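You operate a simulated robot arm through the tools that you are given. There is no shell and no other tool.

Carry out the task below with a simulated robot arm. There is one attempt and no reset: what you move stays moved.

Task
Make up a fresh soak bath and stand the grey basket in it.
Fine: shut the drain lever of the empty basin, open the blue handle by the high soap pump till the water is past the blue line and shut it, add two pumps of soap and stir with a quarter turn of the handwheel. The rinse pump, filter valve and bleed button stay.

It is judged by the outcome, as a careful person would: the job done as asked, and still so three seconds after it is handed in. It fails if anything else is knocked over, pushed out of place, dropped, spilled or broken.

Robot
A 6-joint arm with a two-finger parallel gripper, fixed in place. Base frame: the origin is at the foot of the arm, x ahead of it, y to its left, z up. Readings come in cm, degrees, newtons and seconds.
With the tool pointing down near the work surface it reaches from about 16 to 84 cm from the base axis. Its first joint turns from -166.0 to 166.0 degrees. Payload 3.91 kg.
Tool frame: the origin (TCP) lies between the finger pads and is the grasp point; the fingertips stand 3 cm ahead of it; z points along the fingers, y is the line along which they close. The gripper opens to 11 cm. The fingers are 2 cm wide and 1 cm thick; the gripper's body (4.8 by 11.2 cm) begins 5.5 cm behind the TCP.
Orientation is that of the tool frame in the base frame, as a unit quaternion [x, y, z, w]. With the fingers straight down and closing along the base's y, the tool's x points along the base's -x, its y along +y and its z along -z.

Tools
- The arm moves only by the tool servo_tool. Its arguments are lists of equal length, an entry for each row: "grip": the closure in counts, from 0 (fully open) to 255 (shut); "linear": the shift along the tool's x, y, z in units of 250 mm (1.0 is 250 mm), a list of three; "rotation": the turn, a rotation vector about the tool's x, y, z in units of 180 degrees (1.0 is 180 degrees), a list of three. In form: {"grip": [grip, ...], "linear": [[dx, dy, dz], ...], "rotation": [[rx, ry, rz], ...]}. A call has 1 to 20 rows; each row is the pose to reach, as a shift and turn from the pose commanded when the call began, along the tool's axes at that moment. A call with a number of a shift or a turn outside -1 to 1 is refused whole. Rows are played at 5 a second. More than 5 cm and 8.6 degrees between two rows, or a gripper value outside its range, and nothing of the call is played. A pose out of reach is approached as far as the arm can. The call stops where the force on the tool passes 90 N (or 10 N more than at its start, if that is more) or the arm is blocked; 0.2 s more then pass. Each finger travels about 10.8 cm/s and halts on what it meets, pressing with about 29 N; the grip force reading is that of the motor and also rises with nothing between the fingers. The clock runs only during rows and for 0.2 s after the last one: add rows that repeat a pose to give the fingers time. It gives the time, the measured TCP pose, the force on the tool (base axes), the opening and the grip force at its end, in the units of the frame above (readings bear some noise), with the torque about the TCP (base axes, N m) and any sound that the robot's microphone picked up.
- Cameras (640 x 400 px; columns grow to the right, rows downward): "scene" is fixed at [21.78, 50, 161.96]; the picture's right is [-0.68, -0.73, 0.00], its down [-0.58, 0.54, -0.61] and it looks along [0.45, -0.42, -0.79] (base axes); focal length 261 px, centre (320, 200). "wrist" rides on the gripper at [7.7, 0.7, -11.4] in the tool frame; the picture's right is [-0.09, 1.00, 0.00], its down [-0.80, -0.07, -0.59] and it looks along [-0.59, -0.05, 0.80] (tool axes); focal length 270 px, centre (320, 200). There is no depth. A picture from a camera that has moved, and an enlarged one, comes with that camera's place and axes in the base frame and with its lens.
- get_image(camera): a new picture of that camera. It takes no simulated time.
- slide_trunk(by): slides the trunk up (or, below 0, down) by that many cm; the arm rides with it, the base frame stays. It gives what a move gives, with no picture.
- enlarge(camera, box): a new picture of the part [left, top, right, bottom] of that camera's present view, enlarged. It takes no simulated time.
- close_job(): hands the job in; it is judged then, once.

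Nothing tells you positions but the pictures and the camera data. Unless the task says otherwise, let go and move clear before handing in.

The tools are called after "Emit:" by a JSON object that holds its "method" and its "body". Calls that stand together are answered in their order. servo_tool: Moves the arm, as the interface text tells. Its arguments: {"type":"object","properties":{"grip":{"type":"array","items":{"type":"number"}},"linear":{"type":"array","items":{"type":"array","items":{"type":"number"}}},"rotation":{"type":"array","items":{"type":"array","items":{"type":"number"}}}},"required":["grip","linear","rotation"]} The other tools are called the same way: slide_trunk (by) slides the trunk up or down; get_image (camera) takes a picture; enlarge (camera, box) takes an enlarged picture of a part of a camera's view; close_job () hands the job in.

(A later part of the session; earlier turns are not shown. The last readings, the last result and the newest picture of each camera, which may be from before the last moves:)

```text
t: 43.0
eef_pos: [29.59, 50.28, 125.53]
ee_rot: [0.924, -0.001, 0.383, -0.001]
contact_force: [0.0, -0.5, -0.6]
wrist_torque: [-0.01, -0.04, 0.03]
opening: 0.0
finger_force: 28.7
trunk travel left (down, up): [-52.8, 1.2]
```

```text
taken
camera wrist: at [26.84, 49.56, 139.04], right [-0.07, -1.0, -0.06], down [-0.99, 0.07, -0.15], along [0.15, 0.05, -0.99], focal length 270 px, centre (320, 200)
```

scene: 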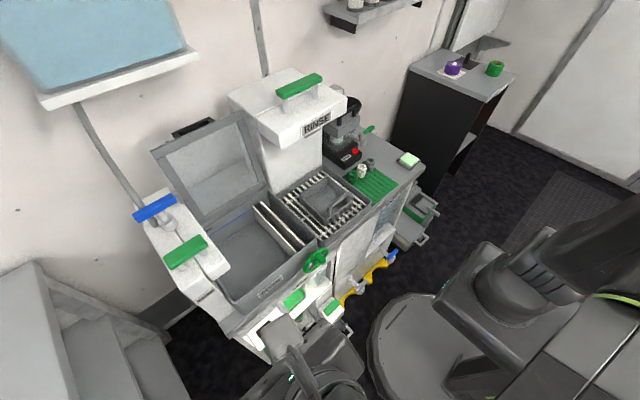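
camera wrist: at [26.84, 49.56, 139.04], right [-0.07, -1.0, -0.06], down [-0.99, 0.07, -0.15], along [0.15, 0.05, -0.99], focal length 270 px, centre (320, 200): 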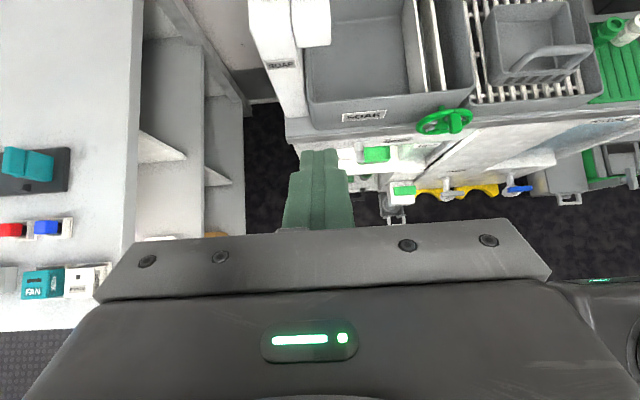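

Emit:
{"method": "servo_tool", "body": {"grip": [255, 255, 255, 255, 255, 255, 255, 255], "linear": [[0.1, 0, 0.1], [0.2, 0, 0.2], [0.3, 0, 0.3], [0.4, 0, 0.4], [0.5, 0, 0.5], [0.6, 0, 0.6], [0.7, 0, 0.7], [0.8, 0, 0.8]], "rotation": [[0, 0, 0], [0, 0, 0], [0, 0, 0], [0, 0, 0], [0, 0, 0], [0, 0, 0], [0, 0, 0], [0, 0, 0]]}}

Emit:
{"method": "get_image", "body": {"camera": "wrist"}}

Emit:
{"method": "get_image", "body": {"camera": "scene"}}

```text
t: 44.8
eef_pos: [58.04, 50.27, 125.46]
ee_rot: [0.924, -0.002, 0.381, 0.0]
contact_force: [-0.4, 0.8, -0.8]
wrist_torque: [0.02, 0.01, 0.0]
opening: 0.0
finger_force: 29.1
trunk travel left (down, up): [-52.8, 1.2]
```

```text
taken
camera wrist: at [55.33, 49.52, 138.98], right [-0.06, -1.0, -0.06], down [-0.99, 0.07, -0.14], along [0.15, 0.05, -0.99], focal length 270 px, centre (320, 200)
```

wrist: 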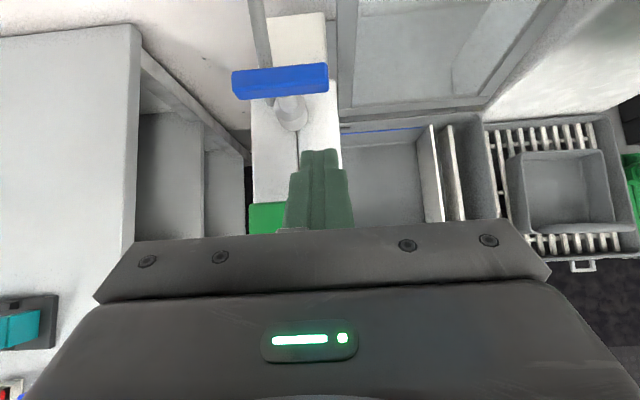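

```text
taken
```

scene: 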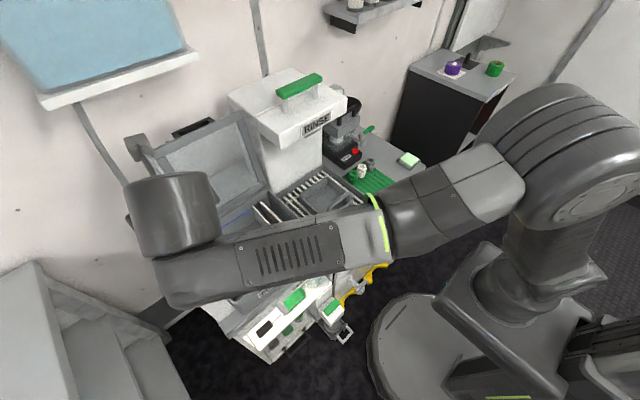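

The reach is fine, and the wrist camera gives an overhead view of the blue handle (bar y 49.3–57.9, pivot ≈ (69.6, 53.6)) and the basin's blue line. I'll put the closed fingertips in front of the right end of the bar.

Emit:
{"method": "servo_tool", "body": {"grip": [255, 255, 255, 255], "linear": [[-0.018, -0.007, 0.12], [-0.036, -0.014, 0.24], [-0.054, -0.021, 0.3625], [-0.054, -0.021, 0.3625]], "rotation": [[0, 0, 0], [0, 0, 0], [0, 0, 0], [0, 0, 0]]}}

Emit:
{"method": "get_image", "body": {"camera": "wrist"}}

Emit:
{"method": "get_image", "body": {"camera": "scene"}}

```text
t: 45.8
eef_pos: [63.29, 50.73, 118.37]
ee_rot: [0.924, -0.001, 0.383, -0.001]
contact_force: [-0.3, -0.2, 0.1]
wrist_torque: [0.01, -0.02, 0.0]
opening: 0.01
finger_force: 29.0
trunk travel left (down, up): [-52.8, 1.2]
```

```text
taken
camera wrist: at [60.54, 50.0, 131.76], right [-0.06, -1.0, -0.06], down [-0.99, 0.07, -0.15], along [0.15, 0.05, -0.99], focal length 270 px, centre (320, 200)
```

wrist: 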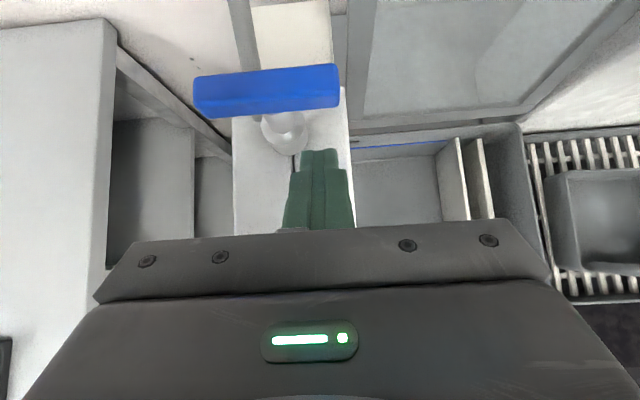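

```text
taken
```

scene: 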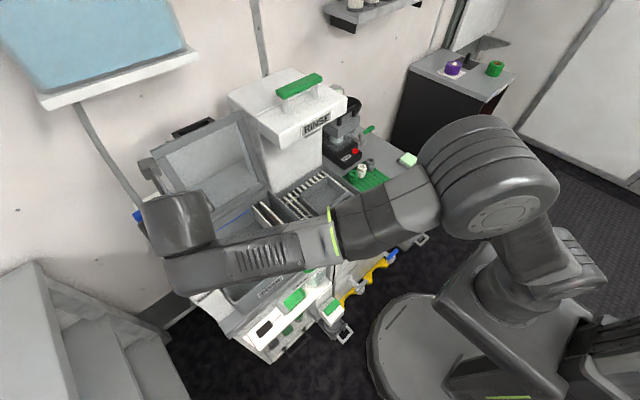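

Emit:
{"method": "servo_tool", "body": {"grip": [255, 255, 255, 255], "linear": [[0.03, 0, 0.03], [0.06, 0, 0.06], [0.08, 0, 0.08], [0.095, 0, 0.095]], "rotation": [[0, 0, 0], [0, 0, 0], [0, 0, 0], [0, 0, 0]]}}

Emit:
{"method": "get_image", "body": {"camera": "wrist"}}

```text
t: 46.8
eef_pos: [66.75, 50.63, 118.14]
ee_rot: [0.924, -0.002, 0.383, 0.0]
contact_force: [-0.5, -1.3, 0.4]
wrist_torque: [0.05, -0.01, 0.04]
opening: 0.0
finger_force: 29.4
trunk travel left (down, up): [-52.8, 1.2]
```

```text
taken
camera wrist: at [64.01, 49.85, 131.7], right [-0.07, -1.0, -0.06], down [-0.99, 0.07, -0.15], along [0.15, 0.05, -0.99], focal length 270 px, centre (320, 200)
```

wrist: 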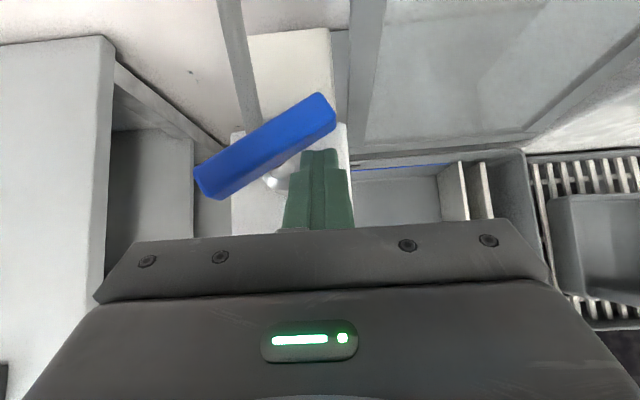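

The tap is turning freely about its post. I'll continue toward a quarter turn.

Emit:
{"method": "servo_tool", "body": {"grip": [255, 255, 255, 255], "linear": [[0.03, 0, 0.03], [0.06, 0, 0.06], [0.07, -0.018, 0.07], [0.07, -0.036, 0.07]], "rotation": [[0, 0, 0], [0, 0, 0], [0, 0, 0], [0, 0, 0]]}}

Emit:
{"method": "get_image", "body": {"camera": "wrist"}}

Emit:
{"method": "get_image", "body": {"camera": "scene"}}

```text
t: 47.8
eef_pos: [69.14, 51.23, 118.22]
ee_rot: [0.924, -0.004, 0.382, 0.001]
contact_force: [-3.2, -15.4, -1.8]
wrist_torque: [0.0, 0.03, 0.04]
opening: 0.0
finger_force: 29.2
trunk travel left (down, up): [-52.8, 1.2]
```

```text
taken
camera wrist: at [66.51, 50.48, 131.7], right [-0.07, -1.0, -0.06], down [-0.99, 0.08, -0.14], along [0.15, 0.05, -0.99], focal length 270 px, centre (320, 200)
```

wrist: 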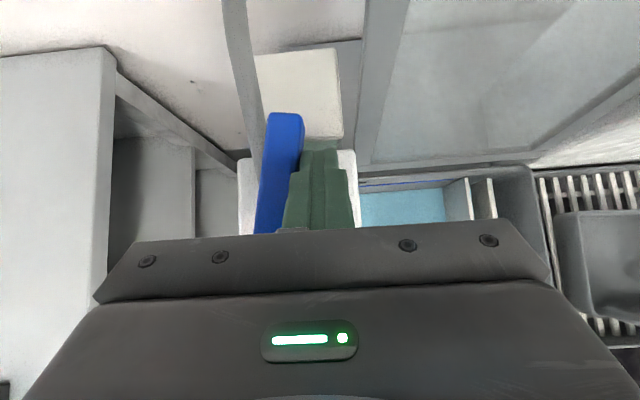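

```text
taken
```

scene: 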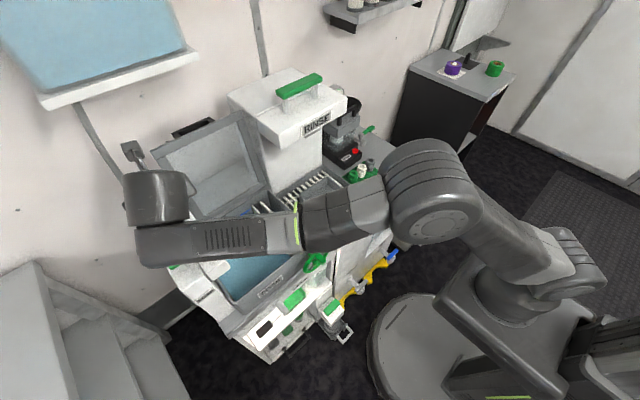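

Water is now in the basin and the handle is at its stop. I'll check the level before using any more time.

Emit:
{"method": "enlarge", "body": {"camera": "wrist", "box": [340, 160, 500, 240]}}

Emit:
{"method": "enlarge", "body": {"camera": "scene", "box": [200, 200, 330, 300]}}

```text
4.00 times, centred on (420, 200) of wrist
camera zoom: at [66.51, 50.48, 131.7], right [-0.07, -1.0, -0.06], down [-0.99, 0.08, -0.14], along [0.15, 0.05, -0.99], focal length 1081 px, centre (-80, 200)
```

zoom: 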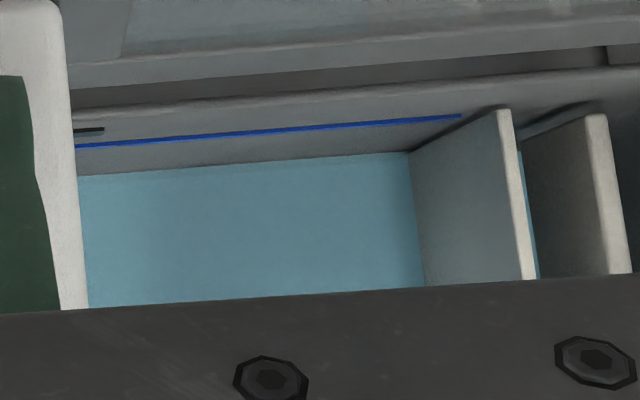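

```text
4.00 times, centred on (265, 250) of scene
camera zoom: at [21.78, 50.0, 161.96], right [-0.68, -0.73, 0.0], down [-0.58, 0.54, -0.61], along [0.45, -0.42, -0.79], focal length 1043 px, centre (540, 0)
```

zoom: 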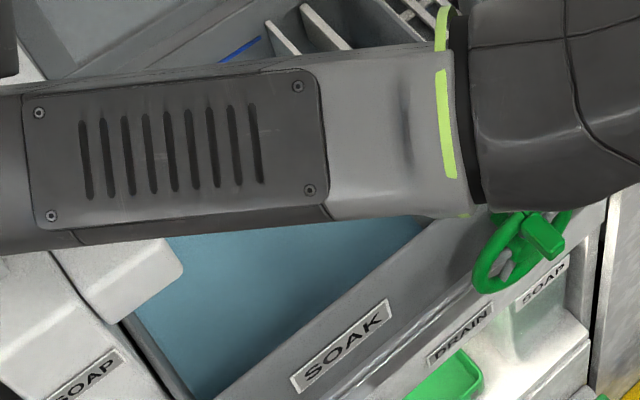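

The water looks roughly 8 cm below the line (line z ≈ 92). I'll slide the fingers back along the bar to its near end, ready to shut it, and check the level again.

Emit:
{"method": "servo_tool", "body": {"grip": [255], "linear": [[-0.112, 0.012, -0.112]], "rotation": [[0, 0, 0]]}}

Emit:
{"method": "enlarge", "body": {"camera": "wrist", "box": [200, 60, 520, 240]}}

Emit:
{"method": "enlarge", "body": {"camera": "scene", "box": [200, 180, 330, 280]}}

```text
t: 48.2
eef_pos: [64.99, 51.32, 118.3]
ee_rot: [0.924, 0.0, 0.383, -0.002]
contact_force: [0.1, -0.1, 0.5]
wrist_torque: [-0.04, -0.01, 0.02]
opening: 0.0
finger_force: 29.0
trunk travel left (down, up): [-52.8, 1.2]
```

```text
2.00 times, centred on (360, 150) of wrist
camera zoom: at [62.25, 50.61, 131.82], right [-0.06, -1.0, -0.07], down [-0.99, 0.07, -0.15], along [0.15, 0.06, -0.99], focal length 541 px, centre (240, 300)
```

zoom: 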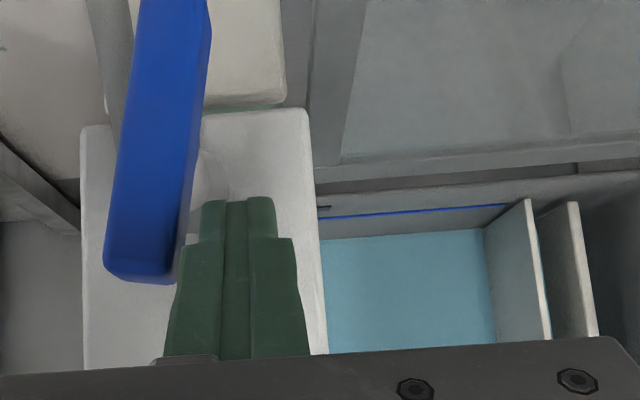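

```text
4.00 times, centred on (265, 230) of scene
camera zoom: at [21.78, 50.0, 161.96], right [-0.68, -0.73, 0.0], down [-0.58, 0.54, -0.61], along [0.45, -0.42, -0.79], focal length 1043 px, centre (540, 80)
```

zoom: 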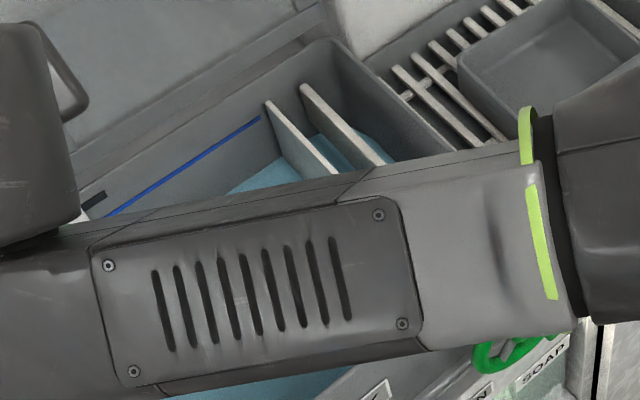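

Water is at z ≈ 85.4 and the line is at about 92.2. I'll wait in small steps to measure the rate.

Emit:
{"method": "servo_tool", "body": {"grip": [255, 255], "linear": [[0, 0, 0], [0, 0, 0]], "rotation": [[0, 0, 0], [0, 0, 0]]}}

Emit:
{"method": "enlarge", "body": {"camera": "scene", "box": [200, 180, 330, 280]}}

Emit:
{"method": "enlarge", "body": {"camera": "wrist", "box": [340, 140, 500, 240]}}

```text
t: 48.8
eef_pos: [65.16, 51.3, 118.13]
ee_rot: [0.924, -0.001, 0.383, 0.0]
contact_force: [-1.1, 0.5, -0.8]
wrist_torque: [0.01, -0.01, 0.02]
opening: 0.0
finger_force: 29.2
trunk travel left (down, up): [-52.8, 1.2]
```

```text
4.00 times, centred on (265, 230) of scene
camera zoom: at [21.78, 50.0, 161.96], right [-0.68, -0.73, 0.0], down [-0.58, 0.54, -0.61], along [0.45, -0.42, -0.79], focal length 1043 px, centre (540, 80)
```

zoom: 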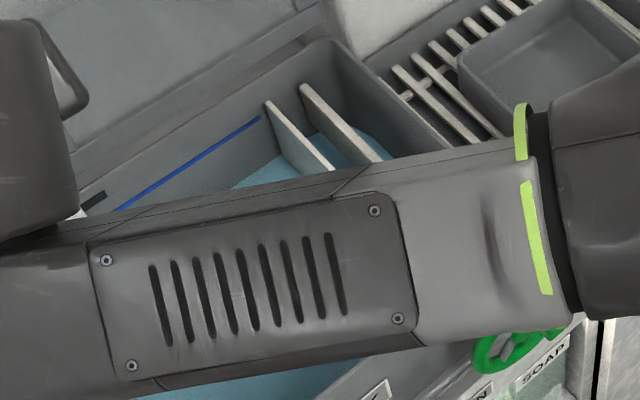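

```text
4.00 times, centred on (420, 190) of wrist
camera zoom: at [62.53, 50.51, 131.68], right [-0.06, -1.0, -0.06], down [-0.99, 0.07, -0.15], along [0.15, 0.05, -0.99], focal length 1081 px, centre (-80, 240)
```

zoom: 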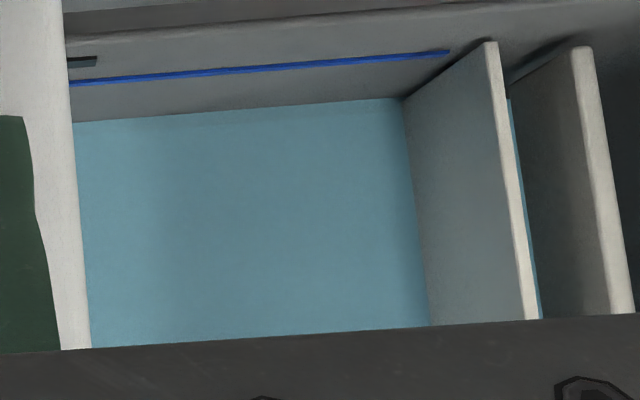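

The water rises about 0.7–1 cm/s and has about 6 cm to go. The fingers are ready to shut the tap. I'll wait about 3 s.

Emit:
{"method": "servo_tool", "body": {"grip": [255, 255, 255, 255, 255, 255, 255, 255, 255, 255, 255, 255, 255], "linear": [[0, 0, 0], [0, 0, 0], [0, 0, 0], [0, 0, 0], [0, 0, 0], [0, 0, 0], [0, 0, 0], [0, 0, 0], [0, 0, 0], [0, 0, 0], [0, 0, 0], [0, 0, 0], [0, 0, 0]], "rotation": [[0, 0, 0], [0, 0, 0], [0, 0, 0], [0, 0, 0], [0, 0, 0], [0, 0, 0], [0, 0, 0], [0, 0, 0], [0, 0, 0], [0, 0, 0], [0, 0, 0], [0, 0, 0], [0, 0, 0]]}}

Emit:
{"method": "enlarge", "body": {"camera": "wrist", "box": [340, 140, 500, 240]}}

Emit:
{"method": "enlarge", "body": {"camera": "scene", "box": [200, 180, 330, 280]}}

```text
t: 51.6
eef_pos: [65.2, 51.22, 118.16]
ee_rot: [0.924, -0.002, 0.383, 0.0]
contact_force: [0.4, 0.6, 0.1]
wrist_torque: [0.03, 0.02, 0.0]
opening: 0.0
finger_force: 28.5
trunk travel left (down, up): [-52.8, 1.2]
```

```text
4.00 times, centred on (420, 190) of wrist
camera zoom: at [62.55, 50.49, 131.67], right [-0.06, -1.0, -0.06], down [-0.99, 0.07, -0.15], along [0.15, 0.05, -0.99], focal length 1081 px, centre (-80, 240)
```

zoom: 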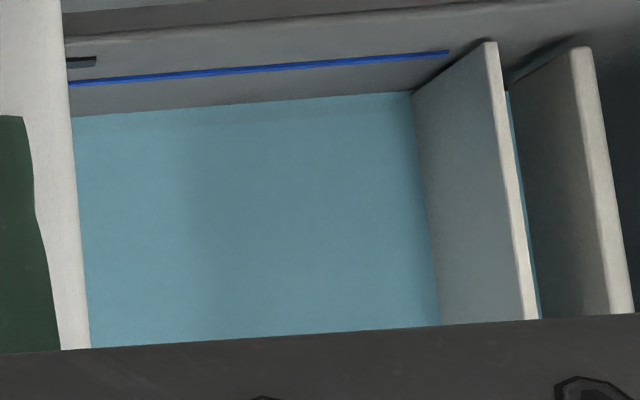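

```text
4.00 times, centred on (265, 230) of scene
camera zoom: at [21.78, 50.0, 161.96], right [-0.68, -0.73, 0.0], down [-0.58, 0.54, -0.61], along [0.45, -0.42, -0.79], focal length 1043 px, centre (540, 80)
```

zoom: 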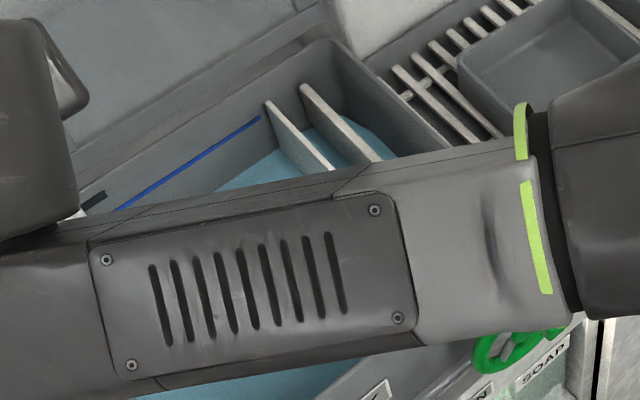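

The rate is about 0.3 cm/s, so more waiting is needed. I'll check every few seconds.

Emit:
{"method": "servo_tool", "body": {"grip": [255, 255, 255, 255, 255, 255, 255, 255, 255, 255, 255, 255, 255, 255, 255, 255, 255, 255, 255, 255], "linear": [[0, 0, 0], [0, 0, 0], [0, 0, 0], [0, 0, 0], [0, 0, 0], [0, 0, 0], [0, 0, 0], [0, 0, 0], [0, 0, 0], [0, 0, 0], [0, 0, 0], [0, 0, 0], [0, 0, 0], [0, 0, 0], [0, 0, 0], [0, 0, 0], [0, 0, 0], [0, 0, 0], [0, 0, 0], [0, 0, 0]], "rotation": [[0, 0, 0], [0, 0, 0], [0, 0, 0], [0, 0, 0], [0, 0, 0], [0, 0, 0], [0, 0, 0], [0, 0, 0], [0, 0, 0], [0, 0, 0], [0, 0, 0], [0, 0, 0], [0, 0, 0], [0, 0, 0], [0, 0, 0], [0, 0, 0], [0, 0, 0], [0, 0, 0], [0, 0, 0], [0, 0, 0]]}}

Emit:
{"method": "enlarge", "body": {"camera": "wrist", "box": [340, 140, 500, 240]}}

Emit:
{"method": "enlarge", "body": {"camera": "scene", "box": [200, 180, 330, 280]}}

```text
t: 55.8
eef_pos: [65.14, 51.17, 118.21]
ee_rot: [0.924, -0.001, 0.382, 0.0]
contact_force: [0.0, 0.0, 0.0]
wrist_torque: [0.0, -0.02, -0.02]
opening: 0.0
finger_force: 30.0
trunk travel left (down, up): [-52.8, 1.2]
```

```text
4.00 times, centred on (420, 190) of wrist
camera zoom: at [62.55, 50.49, 131.67], right [-0.06, -1.0, -0.06], down [-0.99, 0.07, -0.15], along [0.15, 0.05, -0.99], focal length 1081 px, centre (-80, 240)
```

zoom: 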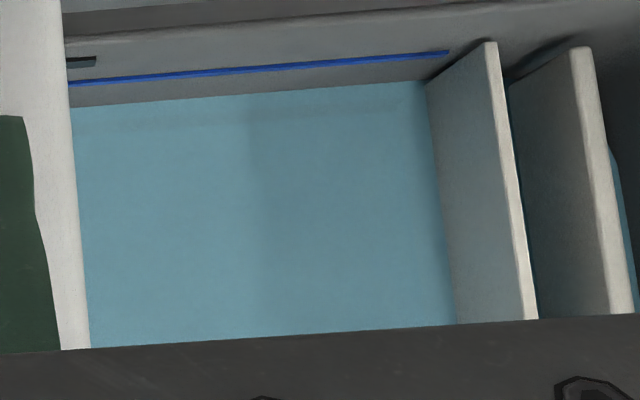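

```text
4.00 times, centred on (265, 230) of scene
camera zoom: at [21.78, 50.0, 161.96], right [-0.68, -0.73, 0.0], down [-0.58, 0.54, -0.61], along [0.45, -0.42, -0.79], focal length 1043 px, centre (540, 80)
```

zoom: 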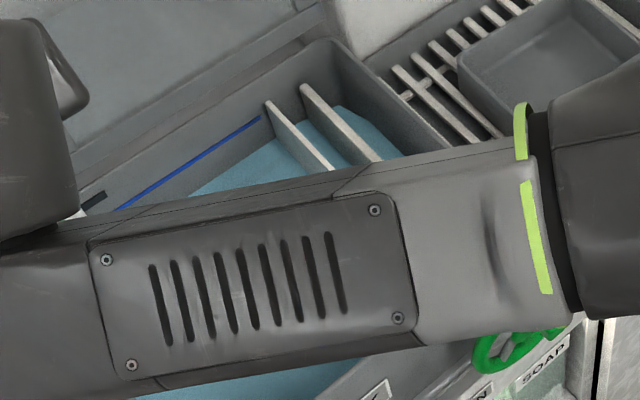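

Emit:
{"method": "servo_tool", "body": {"grip": [255, 255, 255, 255, 255, 255, 255, 255, 255, 255, 255, 255, 255, 255, 255, 255, 255, 255, 255, 255], "linear": [[0, 0, 0], [0, 0, 0], [0, 0, 0], [0, 0, 0], [0, 0, 0], [0, 0, 0], [0, 0, 0], [0, 0, 0], [0, 0, 0], [0, 0, 0], [0, 0, 0], [0, 0, 0], [0, 0, 0], [0, 0, 0], [0, 0, 0], [0, 0, 0], [0, 0, 0], [0, 0, 0], [0, 0, 0], [0, 0, 0]], "rotation": [[0, 0, 0], [0, 0, 0], [0, 0, 0], [0, 0, 0], [0, 0, 0], [0, 0, 0], [0, 0, 0], [0, 0, 0], [0, 0, 0], [0, 0, 0], [0, 0, 0], [0, 0, 0], [0, 0, 0], [0, 0, 0], [0, 0, 0], [0, 0, 0], [0, 0, 0], [0, 0, 0], [0, 0, 0], [0, 0, 0]]}}

Emit:
{"method": "enlarge", "body": {"camera": "wrist", "box": [340, 140, 500, 240]}}

Emit:
{"method": "enlarge", "body": {"camera": "scene", "box": [200, 180, 330, 280]}}

```text
t: 60.0
eef_pos: [65.27, 51.19, 118.19]
ee_rot: [0.924, -0.001, 0.382, 0.0]
contact_force: [-0.5, 0.0, 0.3]
wrist_torque: [0.0, 0.04, -0.02]
opening: 0.01
finger_force: 28.9
trunk travel left (down, up): [-52.8, 1.2]
```

```text
4.00 times, centred on (420, 190) of wrist
camera zoom: at [62.55, 50.49, 131.67], right [-0.06, -1.0, -0.06], down [-0.99, 0.07, -0.15], along [0.15, 0.05, -0.99], focal length 1081 px, centre (-80, 240)
```

zoom: 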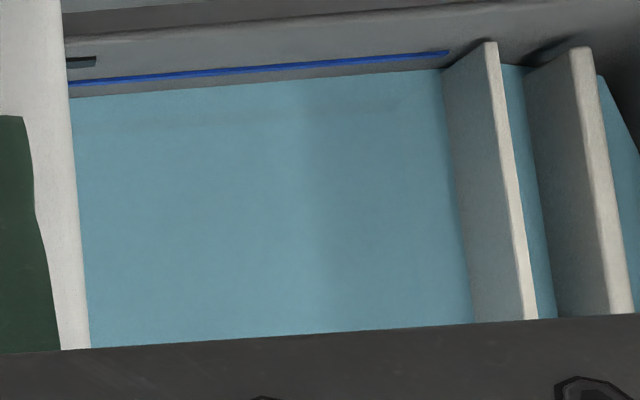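

```text
4.00 times, centred on (265, 230) of scene
camera zoom: at [21.78, 50.0, 161.96], right [-0.68, -0.73, 0.0], down [-0.58, 0.54, -0.61], along [0.45, -0.42, -0.79], focal length 1043 px, centre (540, 80)
```

zoom: 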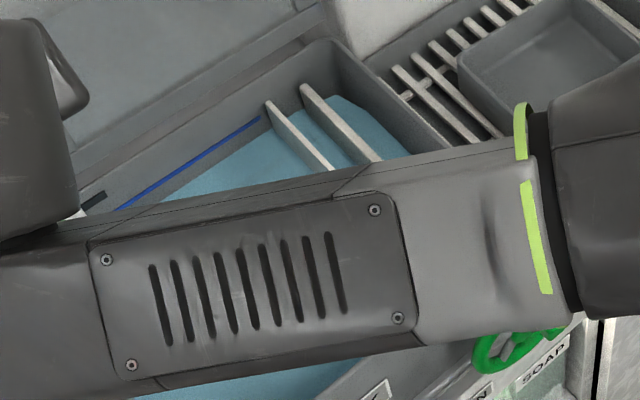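

Emit:
{"method": "servo_tool", "body": {"grip": [255, 255, 255, 255, 255, 255, 255, 255, 255, 255, 255, 255, 255, 255, 255, 255, 255, 255, 255, 255], "linear": [[0, 0, 0], [0, 0, 0], [0, 0, 0], [0, 0, 0], [0, 0, 0], [0, 0, 0], [0, 0, 0], [0, 0, 0], [0, 0, 0], [0, 0, 0], [0, 0, 0], [0, 0, 0], [0, 0, 0], [0, 0, 0], [0, 0, 0], [0, 0, 0], [0, 0, 0], [0, 0, 0], [0, 0, 0], [0, 0, 0]], "rotation": [[0, 0, 0], [0, 0, 0], [0, 0, 0], [0, 0, 0], [0, 0, 0], [0, 0, 0], [0, 0, 0], [0, 0, 0], [0, 0, 0], [0, 0, 0], [0, 0, 0], [0, 0, 0], [0, 0, 0], [0, 0, 0], [0, 0, 0], [0, 0, 0], [0, 0, 0], [0, 0, 0], [0, 0, 0], [0, 0, 0]]}}

Emit:
{"method": "enlarge", "body": {"camera": "wrist", "box": [340, 140, 500, 240]}}

Emit:
{"method": "enlarge", "body": {"camera": "scene", "box": [200, 180, 330, 280]}}

```text
t: 64.2
eef_pos: [65.17, 51.21, 118.15]
ee_rot: [0.924, -0.001, 0.382, 0.0]
contact_force: [0.1, -0.6, 0.4]
wrist_torque: [0.0, 0.02, 0.02]
opening: 0.0
finger_force: 29.1
trunk travel left (down, up): [-52.8, 1.2]
```

```text
4.00 times, centred on (420, 190) of wrist
camera zoom: at [62.55, 50.49, 131.68], right [-0.07, -1.0, -0.06], down [-0.99, 0.07, -0.15], along [0.15, 0.05, -0.99], focal length 1081 px, centre (-80, 240)
```

zoom: 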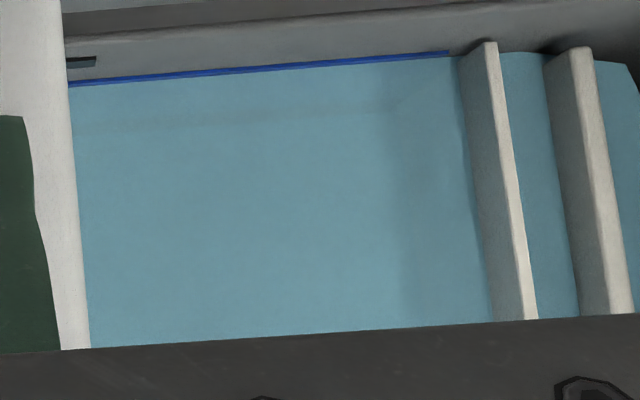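

```text
4.00 times, centred on (265, 230) of scene
camera zoom: at [21.78, 50.0, 161.96], right [-0.68, -0.73, 0.0], down [-0.58, 0.54, -0.61], along [0.45, -0.42, -0.79], focal length 1043 px, centre (540, 80)
```

zoom: 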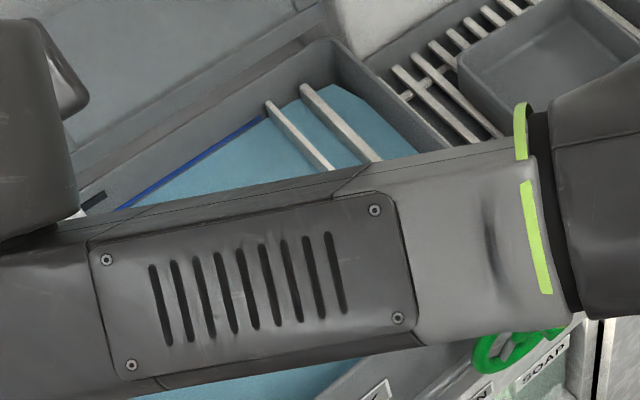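

The water is now touching the line's lower edge. I'll wait a little more so it gets clearly past it.

Emit:
{"method": "servo_tool", "body": {"grip": [255, 255, 255, 255, 255, 255], "linear": [[0, 0, 0], [0, 0, 0], [0, 0, 0], [0, 0, 0], [0, 0, 0], [0, 0, 0]], "rotation": [[0, 0, 0], [0, 0, 0], [0, 0, 0], [0, 0, 0], [0, 0, 0], [0, 0, 0]]}}

Emit:
{"method": "enlarge", "body": {"camera": "wrist", "box": [340, 140, 500, 240]}}

Emit:
{"method": "get_image", "body": {"camera": "wrist"}}

```text
t: 65.6
eef_pos: [65.35, 51.23, 118.17]
ee_rot: [0.924, -0.001, 0.383, 0.0]
contact_force: [0.2, -0.2, -0.6]
wrist_torque: [0.02, -0.01, 0.0]
opening: 0.0
finger_force: 29.4
trunk travel left (down, up): [-52.8, 1.2]
```

```text
4.00 times, centred on (420, 190) of wrist
camera zoom: at [62.55, 50.49, 131.67], right [-0.07, -1.0, -0.06], down [-0.99, 0.07, -0.15], along [0.15, 0.05, -0.99], focal length 1081 px, centre (-80, 240)
```

zoom: 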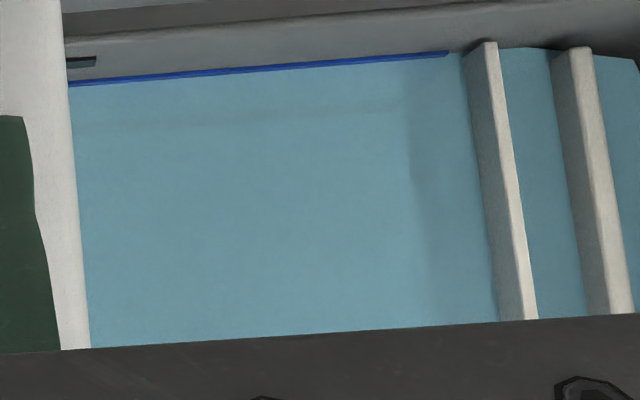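

```text
taken
camera wrist: at [62.55, 50.49, 131.67], right [-0.07, -1.0, -0.06], down [-0.99, 0.07, -0.15], along [0.15, 0.05, -0.99], focal length 270 px, centre (320, 200)
```

wrist: 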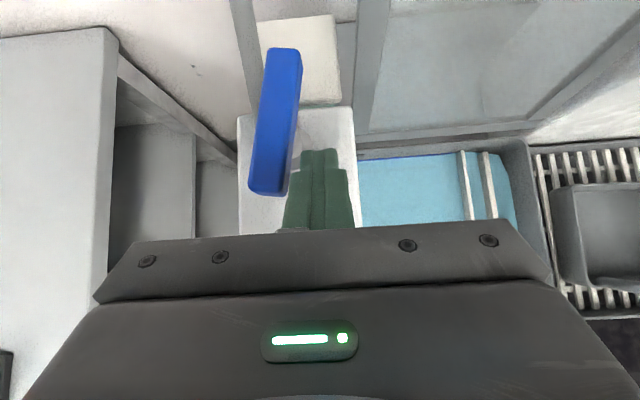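

Emit:
{"method": "servo_tool", "body": {"grip": [255, 255, 255, 255], "linear": [[0, 0, 0], [0, 0, 0], [0, 0, 0], [0, 0, 0]], "rotation": [[0, 0, 0], [0, 0, 0], [0, 0, 0], [0, 0, 0]]}}

Emit:
{"method": "enlarge", "body": {"camera": "wrist", "box": [340, 140, 500, 240]}}

```text
t: 66.6
eef_pos: [65.36, 51.2, 118.12]
ee_rot: [0.924, -0.001, 0.383, 0.0]
contact_force: [-0.6, -0.5, -0.1]
wrist_torque: [-0.01, 0.02, -0.01]
opening: 0.0
finger_force: 29.1
trunk travel left (down, up): [-52.8, 1.2]
```

```text
4.00 times, centred on (420, 190) of wrist
camera zoom: at [62.55, 50.49, 131.68], right [-0.06, -1.0, -0.06], down [-0.99, 0.07, -0.15], along [0.15, 0.05, -0.99], focal length 1081 px, centre (-80, 240)
```

zoom: 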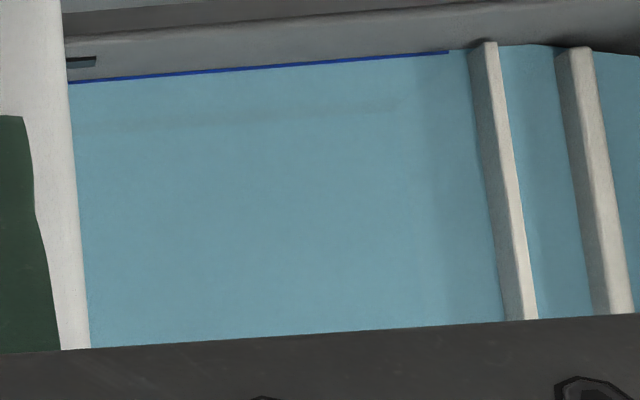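

Emit:
{"method": "servo_tool", "body": {"grip": [255, 255, 255, 255, 255, 255, 255], "linear": [[0, 0, 0], [0, 0, 0], [0, 0, 0], [0, 0, 0], [0, 0, 0], [0, 0, 0], [0, 0, 0]], "rotation": [[0, 0, 0], [0, 0, 0], [0, 0, 0], [0, 0, 0], [0, 0, 0], [0, 0, 0], [0, 0, 0]]}}

Emit:
{"method": "enlarge", "body": {"camera": "wrist", "box": [340, 140, 500, 240]}}

```text
t: 68.2
eef_pos: [65.26, 51.2, 118.22]
ee_rot: [0.924, -0.001, 0.382, 0.0]
contact_force: [-0.9, -0.3, -0.2]
wrist_torque: [0.0, 0.01, 0.01]
opening: 0.01
finger_force: 29.0
trunk travel left (down, up): [-52.8, 1.2]
```

```text
4.00 times, centred on (420, 190) of wrist
camera zoom: at [62.55, 50.49, 131.67], right [-0.06, -1.0, -0.06], down [-0.99, 0.07, -0.15], along [0.15, 0.05, -0.99], focal length 1081 px, centre (-80, 240)
```

zoom: 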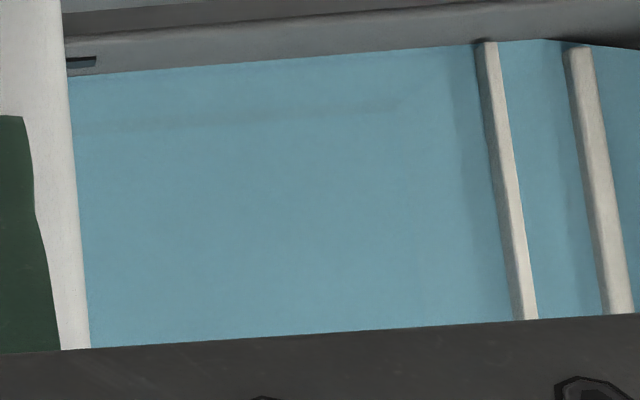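

The line is covered. I'll shut the tap now by swinging the near end back to the left.

Emit:
{"method": "servo_tool", "body": {"grip": [255, 255, 255, 255, 255], "linear": [[-0.0283, -0.068, -0.0283], [-0.0385, -0.108, -0.0385], [-0.0187, -0.172, -0.0187], [-0.002, -0.2, -0.002], [0.014, -0.224, 0.014]], "rotation": [[0, 0, 0], [0, 0, 0], [0, 0, 0], [0, 0, 0], [0, 0, 0]]}}

Emit:
{"method": "get_image", "body": {"camera": "wrist"}}

```text
t: 69.4
eef_pos: [65.72, 56.98, 118.24]
ee_rot: [0.924, -0.001, 0.383, 0.0]
contact_force: [0.1, 0.5, -0.4]
wrist_torque: [0.0, -0.02, -0.04]
opening: 0.0
finger_force: 28.4
trunk travel left (down, up): [-52.8, 1.2]
```

```text
taken
camera wrist: at [62.99, 56.26, 131.68], right [-0.07, -1.0, -0.06], down [-0.99, 0.07, -0.15], along [0.15, 0.05, -0.99], focal length 270 px, centre (320, 200)
```

wrist: 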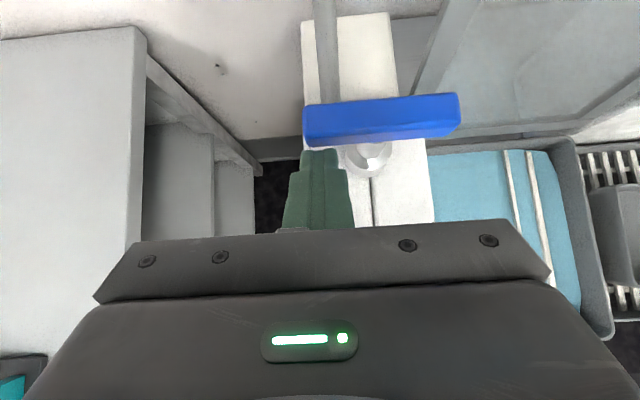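

Emit:
{"method": "servo_tool", "body": {"grip": [255, 255, 255], "linear": [[0.008, 0, 0.008], [0.014, 0, 0.014], [0.014, 0, 0.014]], "rotation": [[0, 0, 0], [0, 0, 0], [0, 0, 0]]}}

Emit:
{"method": "get_image", "body": {"camera": "wrist"}}

Emit:
{"method": "enlarge", "body": {"camera": "wrist", "box": [400, 120, 640, 270]}}

```text
t: 70.2
eef_pos: [65.72, 56.97, 118.16]
ee_rot: [0.924, -0.001, 0.382, 0.001]
contact_force: [-25.0, -4.0, -3.7]
wrist_torque: [0.08, 0.49, -0.12]
opening: 0.0
finger_force: 28.6
trunk travel left (down, up): [-52.8, 1.2]
```

```text
taken
camera wrist: at [63.05, 56.26, 131.75], right [-0.06, -1.0, -0.06], down [-0.99, 0.07, -0.15], along [0.15, 0.05, -0.99], focal length 270 px, centre (320, 200)
```

wrist: 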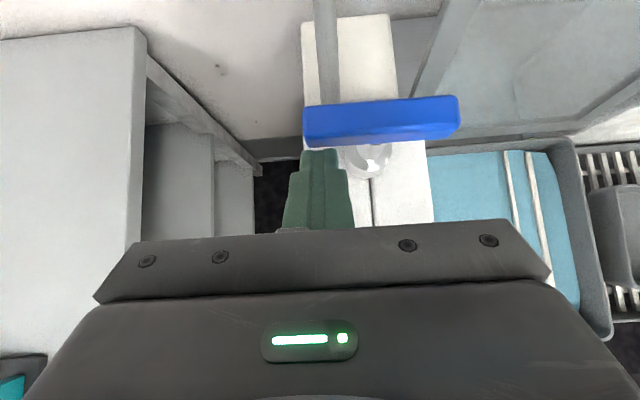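

```text
2.67 times, centred on (520, 195) of wrist
camera zoom: at [63.05, 56.26, 131.75], right [-0.06, -1.0, -0.06], down [-0.99, 0.07, -0.15], along [0.15, 0.05, -0.99], focal length 721 px, centre (-213, 213)
```

zoom: 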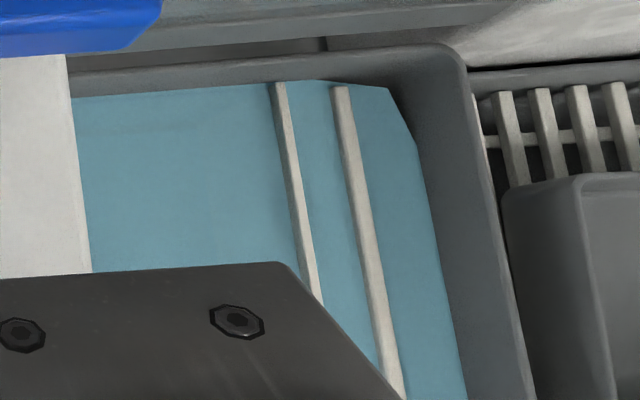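

The tap is against its stop and shut. Now I'll back off and go over the green handle of the high soap pump.

Emit:
{"method": "servo_tool", "body": {"grip": [255, 255, 255, 255, 255], "linear": [[-0.0424, 0, -0.0424], [-0.0141, 0.06, -0.184], [0.004, 0.143, -0.3264], [-0.13, 0.143, -0.37], [-0.13, 0.143, -0.37]], "rotation": [[0, 0, 0], [0, 0, 0], [0, 0, 0], [0, 0, 0], [0, 0, 0]]}}

Emit:
{"method": "get_image", "body": {"camera": "wrist"}}

Emit:
{"method": "get_image", "body": {"camera": "scene"}}

```text
t: 71.4
eef_pos: [57.16, 53.22, 122.44]
ee_rot: [0.924, -0.002, 0.383, 0.0]
contact_force: [-1.3, -0.8, 0.2]
wrist_torque: [-0.04, 0.03, 0.02]
opening: 0.01
finger_force: 28.9
trunk travel left (down, up): [-52.8, 1.2]
```

```text
taken
camera wrist: at [54.57, 52.58, 135.94], right [-0.07, -1.0, -0.06], down [-0.99, 0.07, -0.15], along [0.15, 0.05, -0.99], focal length 270 px, centre (320, 200)
```

wrist: 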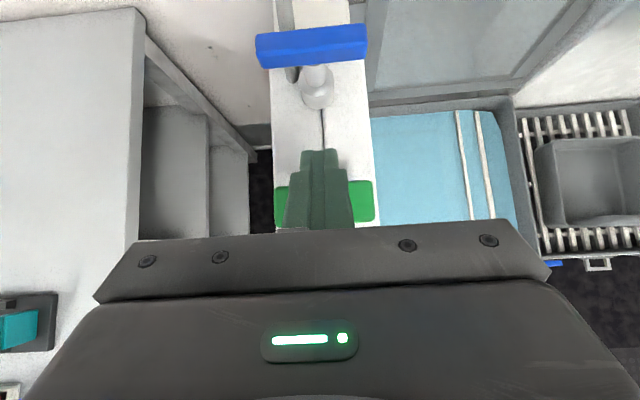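

```text
taken
```

scene: 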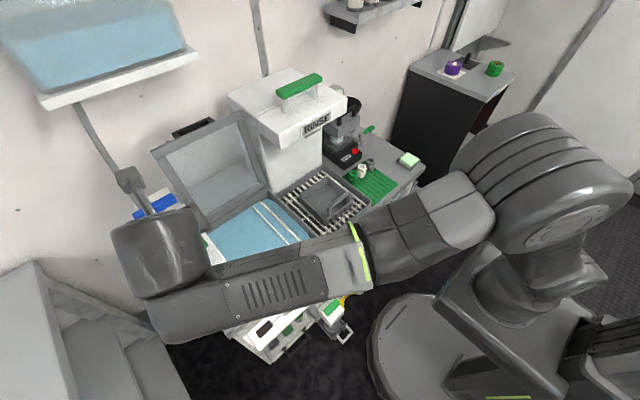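

Emit:
{"method": "servo_tool", "body": {"grip": [255, 255, 255, 255], "linear": [[-0.0707, 0, 0.0141], [-0.113, 0, 0.0566], [-0.1415, 0, 0.0849], [-0.156, 0, 0.099]], "rotation": [[0, 0, 0], [0, 0, 0], [0, 0, 0], [0, 0, 0]]}}

Emit:
{"method": "get_image", "body": {"camera": "wrist"}}

```text
t: 72.4
eef_pos: [56.23, 53.36, 117.97]
ee_rot: [0.924, -0.002, 0.382, 0.0]
contact_force: [0.9, 0.5, 0.9]
wrist_torque: [0.07, -0.03, 0.03]
opening: 0.01
finger_force: 29.7
trunk travel left (down, up): [-52.8, 1.2]
```

```text
taken
camera wrist: at [53.59, 52.62, 131.45], right [-0.06, -1.0, -0.06], down [-0.99, 0.07, -0.15], along [0.15, 0.05, -0.99], focal length 270 px, centre (320, 200)
```

wrist: 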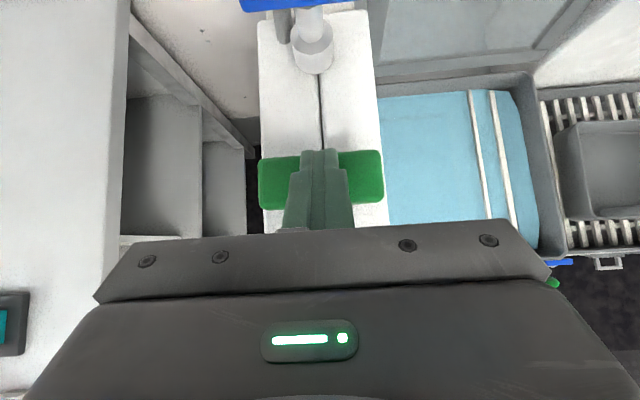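

I'm almost touching the handle. I'll press down in small steps and watch the force.

Emit:
{"method": "servo_tool", "body": {"grip": [255, 255, 255], "linear": [[-0.0141, 0, 0.0141], [-0.0283, 0, 0.0283], [-0.0424, 0, 0.0424]], "rotation": [[0, 0, 0], [0, 0, 0], [0, 0, 0]]}}

Emit:
{"method": "get_image", "body": {"camera": "wrist"}}

```text
t: 73.2
eef_pos: [56.21, 53.33, 116.49]
ee_rot: [0.923, -0.002, 0.384, -0.001]
contact_force: [0.2, 0.7, 8.7]
wrist_torque: [0.07, -0.13, 0.07]
opening: 0.02
finger_force: 29.1
trunk travel left (down, up): [-52.8, 1.2]
```

```text
taken
camera wrist: at [53.58, 52.6, 130.04], right [-0.06, -1.0, -0.07], down [-0.99, 0.07, -0.15], along [0.15, 0.05, -0.99], focal length 270 px, centre (320, 200)
```

wrist: 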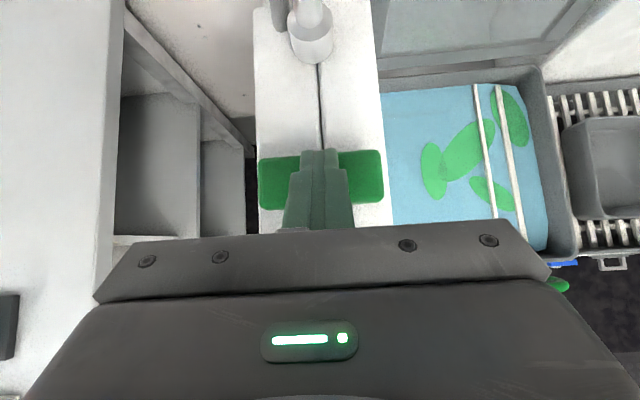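

Soap blobs appeared on the water. I'll gently finish this stroke to its bottom.

Emit:
{"method": "servo_tool", "body": {"grip": [255, 255], "linear": [[-0.0113, 0, 0.0113], [-0.0226, 0, 0.0226]], "rotation": [[0, 0, 0], [0, 0, 0]]}}

Emit:
{"method": "get_image", "body": {"camera": "wrist"}}

```text
t: 73.8
eef_pos: [56.27, 53.39, 115.69]
ee_rot: [0.924, -0.002, 0.384, 0.0]
contact_force: [2.5, 3.1, 9.9]
wrist_torque: [0.08, -0.22, 0.06]
opening: 0.0
finger_force: 29.0
trunk travel left (down, up): [-52.8, 1.2]
```

```text
taken
camera wrist: at [53.55, 52.57, 129.22], right [-0.06, -1.0, -0.06], down [-0.99, 0.07, -0.15], along [0.15, 0.05, -0.99], focal length 270 px, centre (320, 200)
```

wrist: 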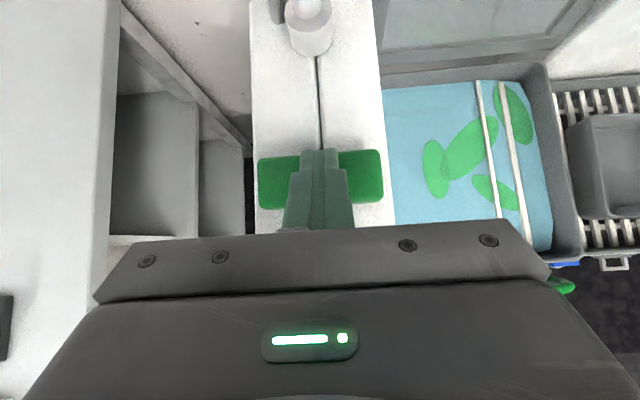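

One pump is registered and no more soap came with the extra depth. I'll release fully and let the handle come back up.

Emit:
{"method": "servo_tool", "body": {"grip": [255, 255, 255, 255, 255], "linear": [[0.0283, 0, -0.0283], [0.0566, 0, -0.0566], [0.085, 0, -0.085], [0.1, 0, -0.1], [0.1, 0, -0.1]], "rotation": [[0, 0, 0], [0, 0, 0], [0, 0, 0], [0, 0, 0], [0, 0, 0]]}}

Emit:
{"method": "get_image", "body": {"camera": "wrist"}}

Emit:
{"method": "enlarge", "body": {"camera": "wrist", "box": [240, 70, 560, 250]}}

```text
t: 75.0
eef_pos: [56.31, 53.32, 119.04]
ee_rot: [0.924, -0.001, 0.381, 0.0]
contact_force: [-0.2, -0.6, -0.2]
wrist_torque: [0.0, 0.0, -0.03]
opening: 0.02
finger_force: 29.7
trunk travel left (down, up): [-52.8, 1.2]
```

```text
taken
camera wrist: at [53.58, 52.6, 132.63], right [-0.07, -1.0, -0.06], down [-0.99, 0.07, -0.15], along [0.15, 0.05, -0.99], focal length 270 px, centre (320, 200)
```

wrist: 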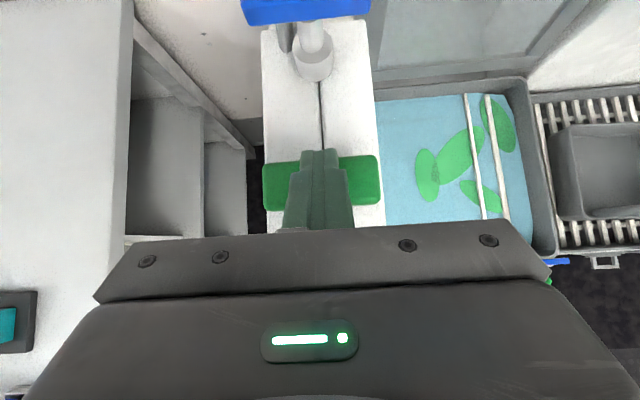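

```text
2.00 times, centred on (400, 160) of wrist
camera zoom: at [53.58, 52.6, 132.63], right [-0.07, -1.0, -0.06], down [-0.99, 0.07, -0.15], along [0.15, 0.05, -0.99], focal length 541 px, centre (160, 280)
```

zoom: 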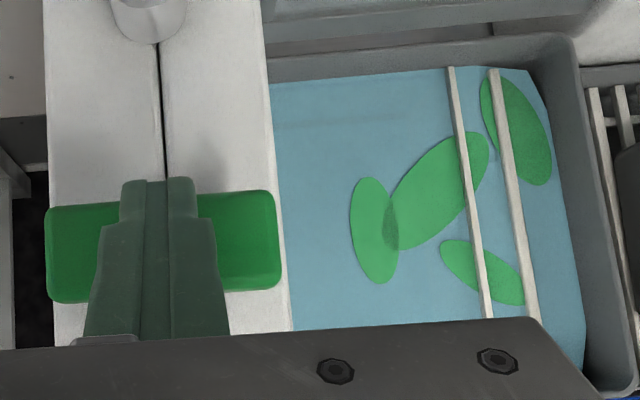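

The handle is back up and there are four visible soap patches from pump one. Second pump now.

Emit:
{"method": "servo_tool", "body": {"grip": [255, 255, 255, 255, 255, 255], "linear": [[-0.0283, 0, 0.0283], [-0.0424, 0, 0.0424], [-0.0566, 0, 0.0566], [-0.0707, 0, 0.0707], [-0.085, 0, 0.085], [-0.095, 0, 0.095]], "rotation": [[0, 0, 0], [0, 0, 0], [0, 0, 0], [0, 0, 0], [0, 0, 0], [0, 0, 0]]}}

Emit:
{"method": "get_image", "body": {"camera": "wrist"}}

Emit:
{"method": "enlarge", "body": {"camera": "wrist", "box": [240, 70, 560, 250]}}

```text
t: 76.4
eef_pos: [56.23, 53.41, 115.83]
ee_rot: [0.923, -0.001, 0.384, -0.002]
contact_force: [0.6, -0.3, 9.3]
wrist_torque: [-0.03, -0.15, -0.09]
opening: 0.0
finger_force: 28.9
trunk travel left (down, up): [-52.8, 1.2]
```

```text
taken
camera wrist: at [53.56, 52.6, 129.39], right [-0.06, -1.0, -0.07], down [-0.99, 0.07, -0.15], along [0.15, 0.06, -0.99], focal length 270 px, centre (320, 200)
```

wrist: 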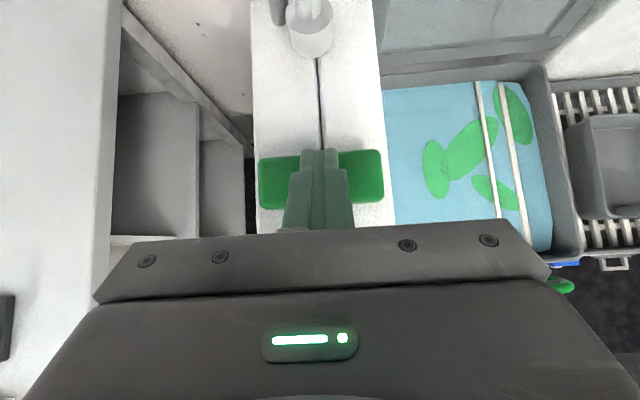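

```text
2.00 times, centred on (400, 160) of wrist
camera zoom: at [53.56, 52.6, 129.39], right [-0.06, -1.0, -0.07], down [-0.99, 0.07, -0.15], along [0.15, 0.06, -0.99], focal length 541 px, centre (160, 280)
```

zoom: 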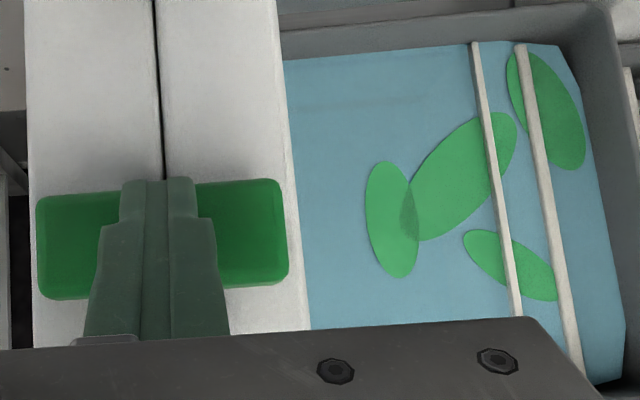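

Emit:
{"method": "enlarge", "body": {"camera": "scene", "box": [180, 170, 340, 290]}}

Emit:
{"method": "get_image", "body": {"camera": "scene"}}

```text
3.33 times, centred on (260, 230) of scene
camera zoom: at [21.78, 50.0, 161.96], right [-0.68, -0.73, 0.0], down [-0.58, 0.54, -0.61], along [0.45, -0.42, -0.79], focal length 869 px, centre (520, 100)
```

zoom: 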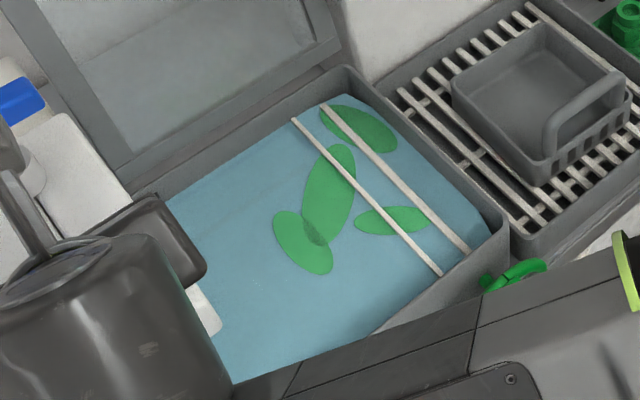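

```text
taken
```

scene: 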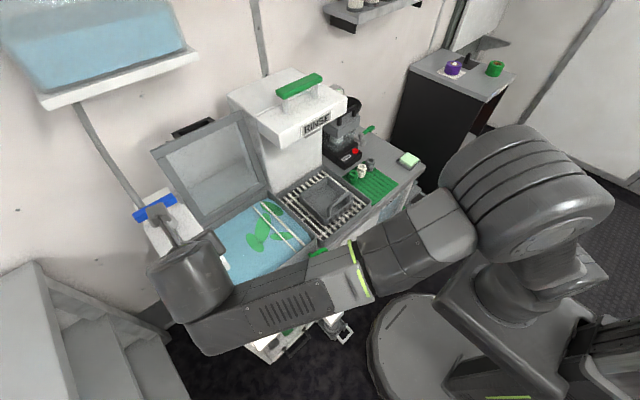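

The patches look the same, so they may just show unmixed soap. I'll carry this second stroke on down to its bottom stop to be sure it's full.

Emit:
{"method": "servo_tool", "body": {"grip": [255, 255, 255], "linear": [[-0.0113, 0, 0.0113], [-0.0226, 0, 0.0226], [-0.034, 0, 0.034]], "rotation": [[0, 0, 0], [0, 0, 0], [0, 0, 0]]}}

Emit:
{"method": "get_image", "body": {"camera": "wrist"}}

```text
t: 77.2
eef_pos: [56.2, 53.33, 115.23]
ee_rot: [0.922, -0.002, 0.387, -0.004]
contact_force: [9.1, 7.6, 39.8]
wrist_torque: [0.19, -0.81, -0.04]
opening: 0.02
finger_force: 28.6
trunk travel left (down, up): [-52.8, 1.2]
```

```text
taken
camera wrist: at [53.44, 52.49, 128.79], right [-0.06, -1.0, -0.07], down [-0.99, 0.07, -0.15], along [0.16, 0.06, -0.99], focal length 270 px, centre (320, 200)
```

wrist: 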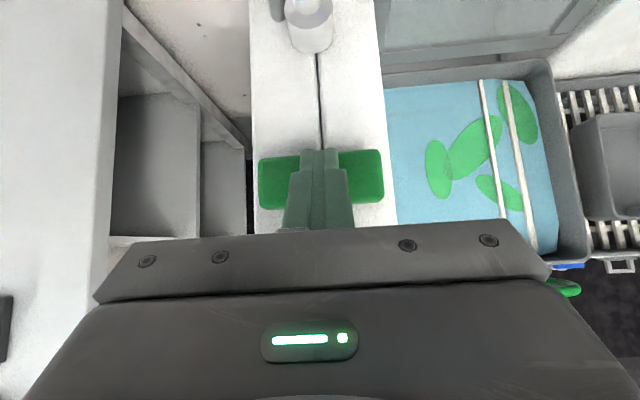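

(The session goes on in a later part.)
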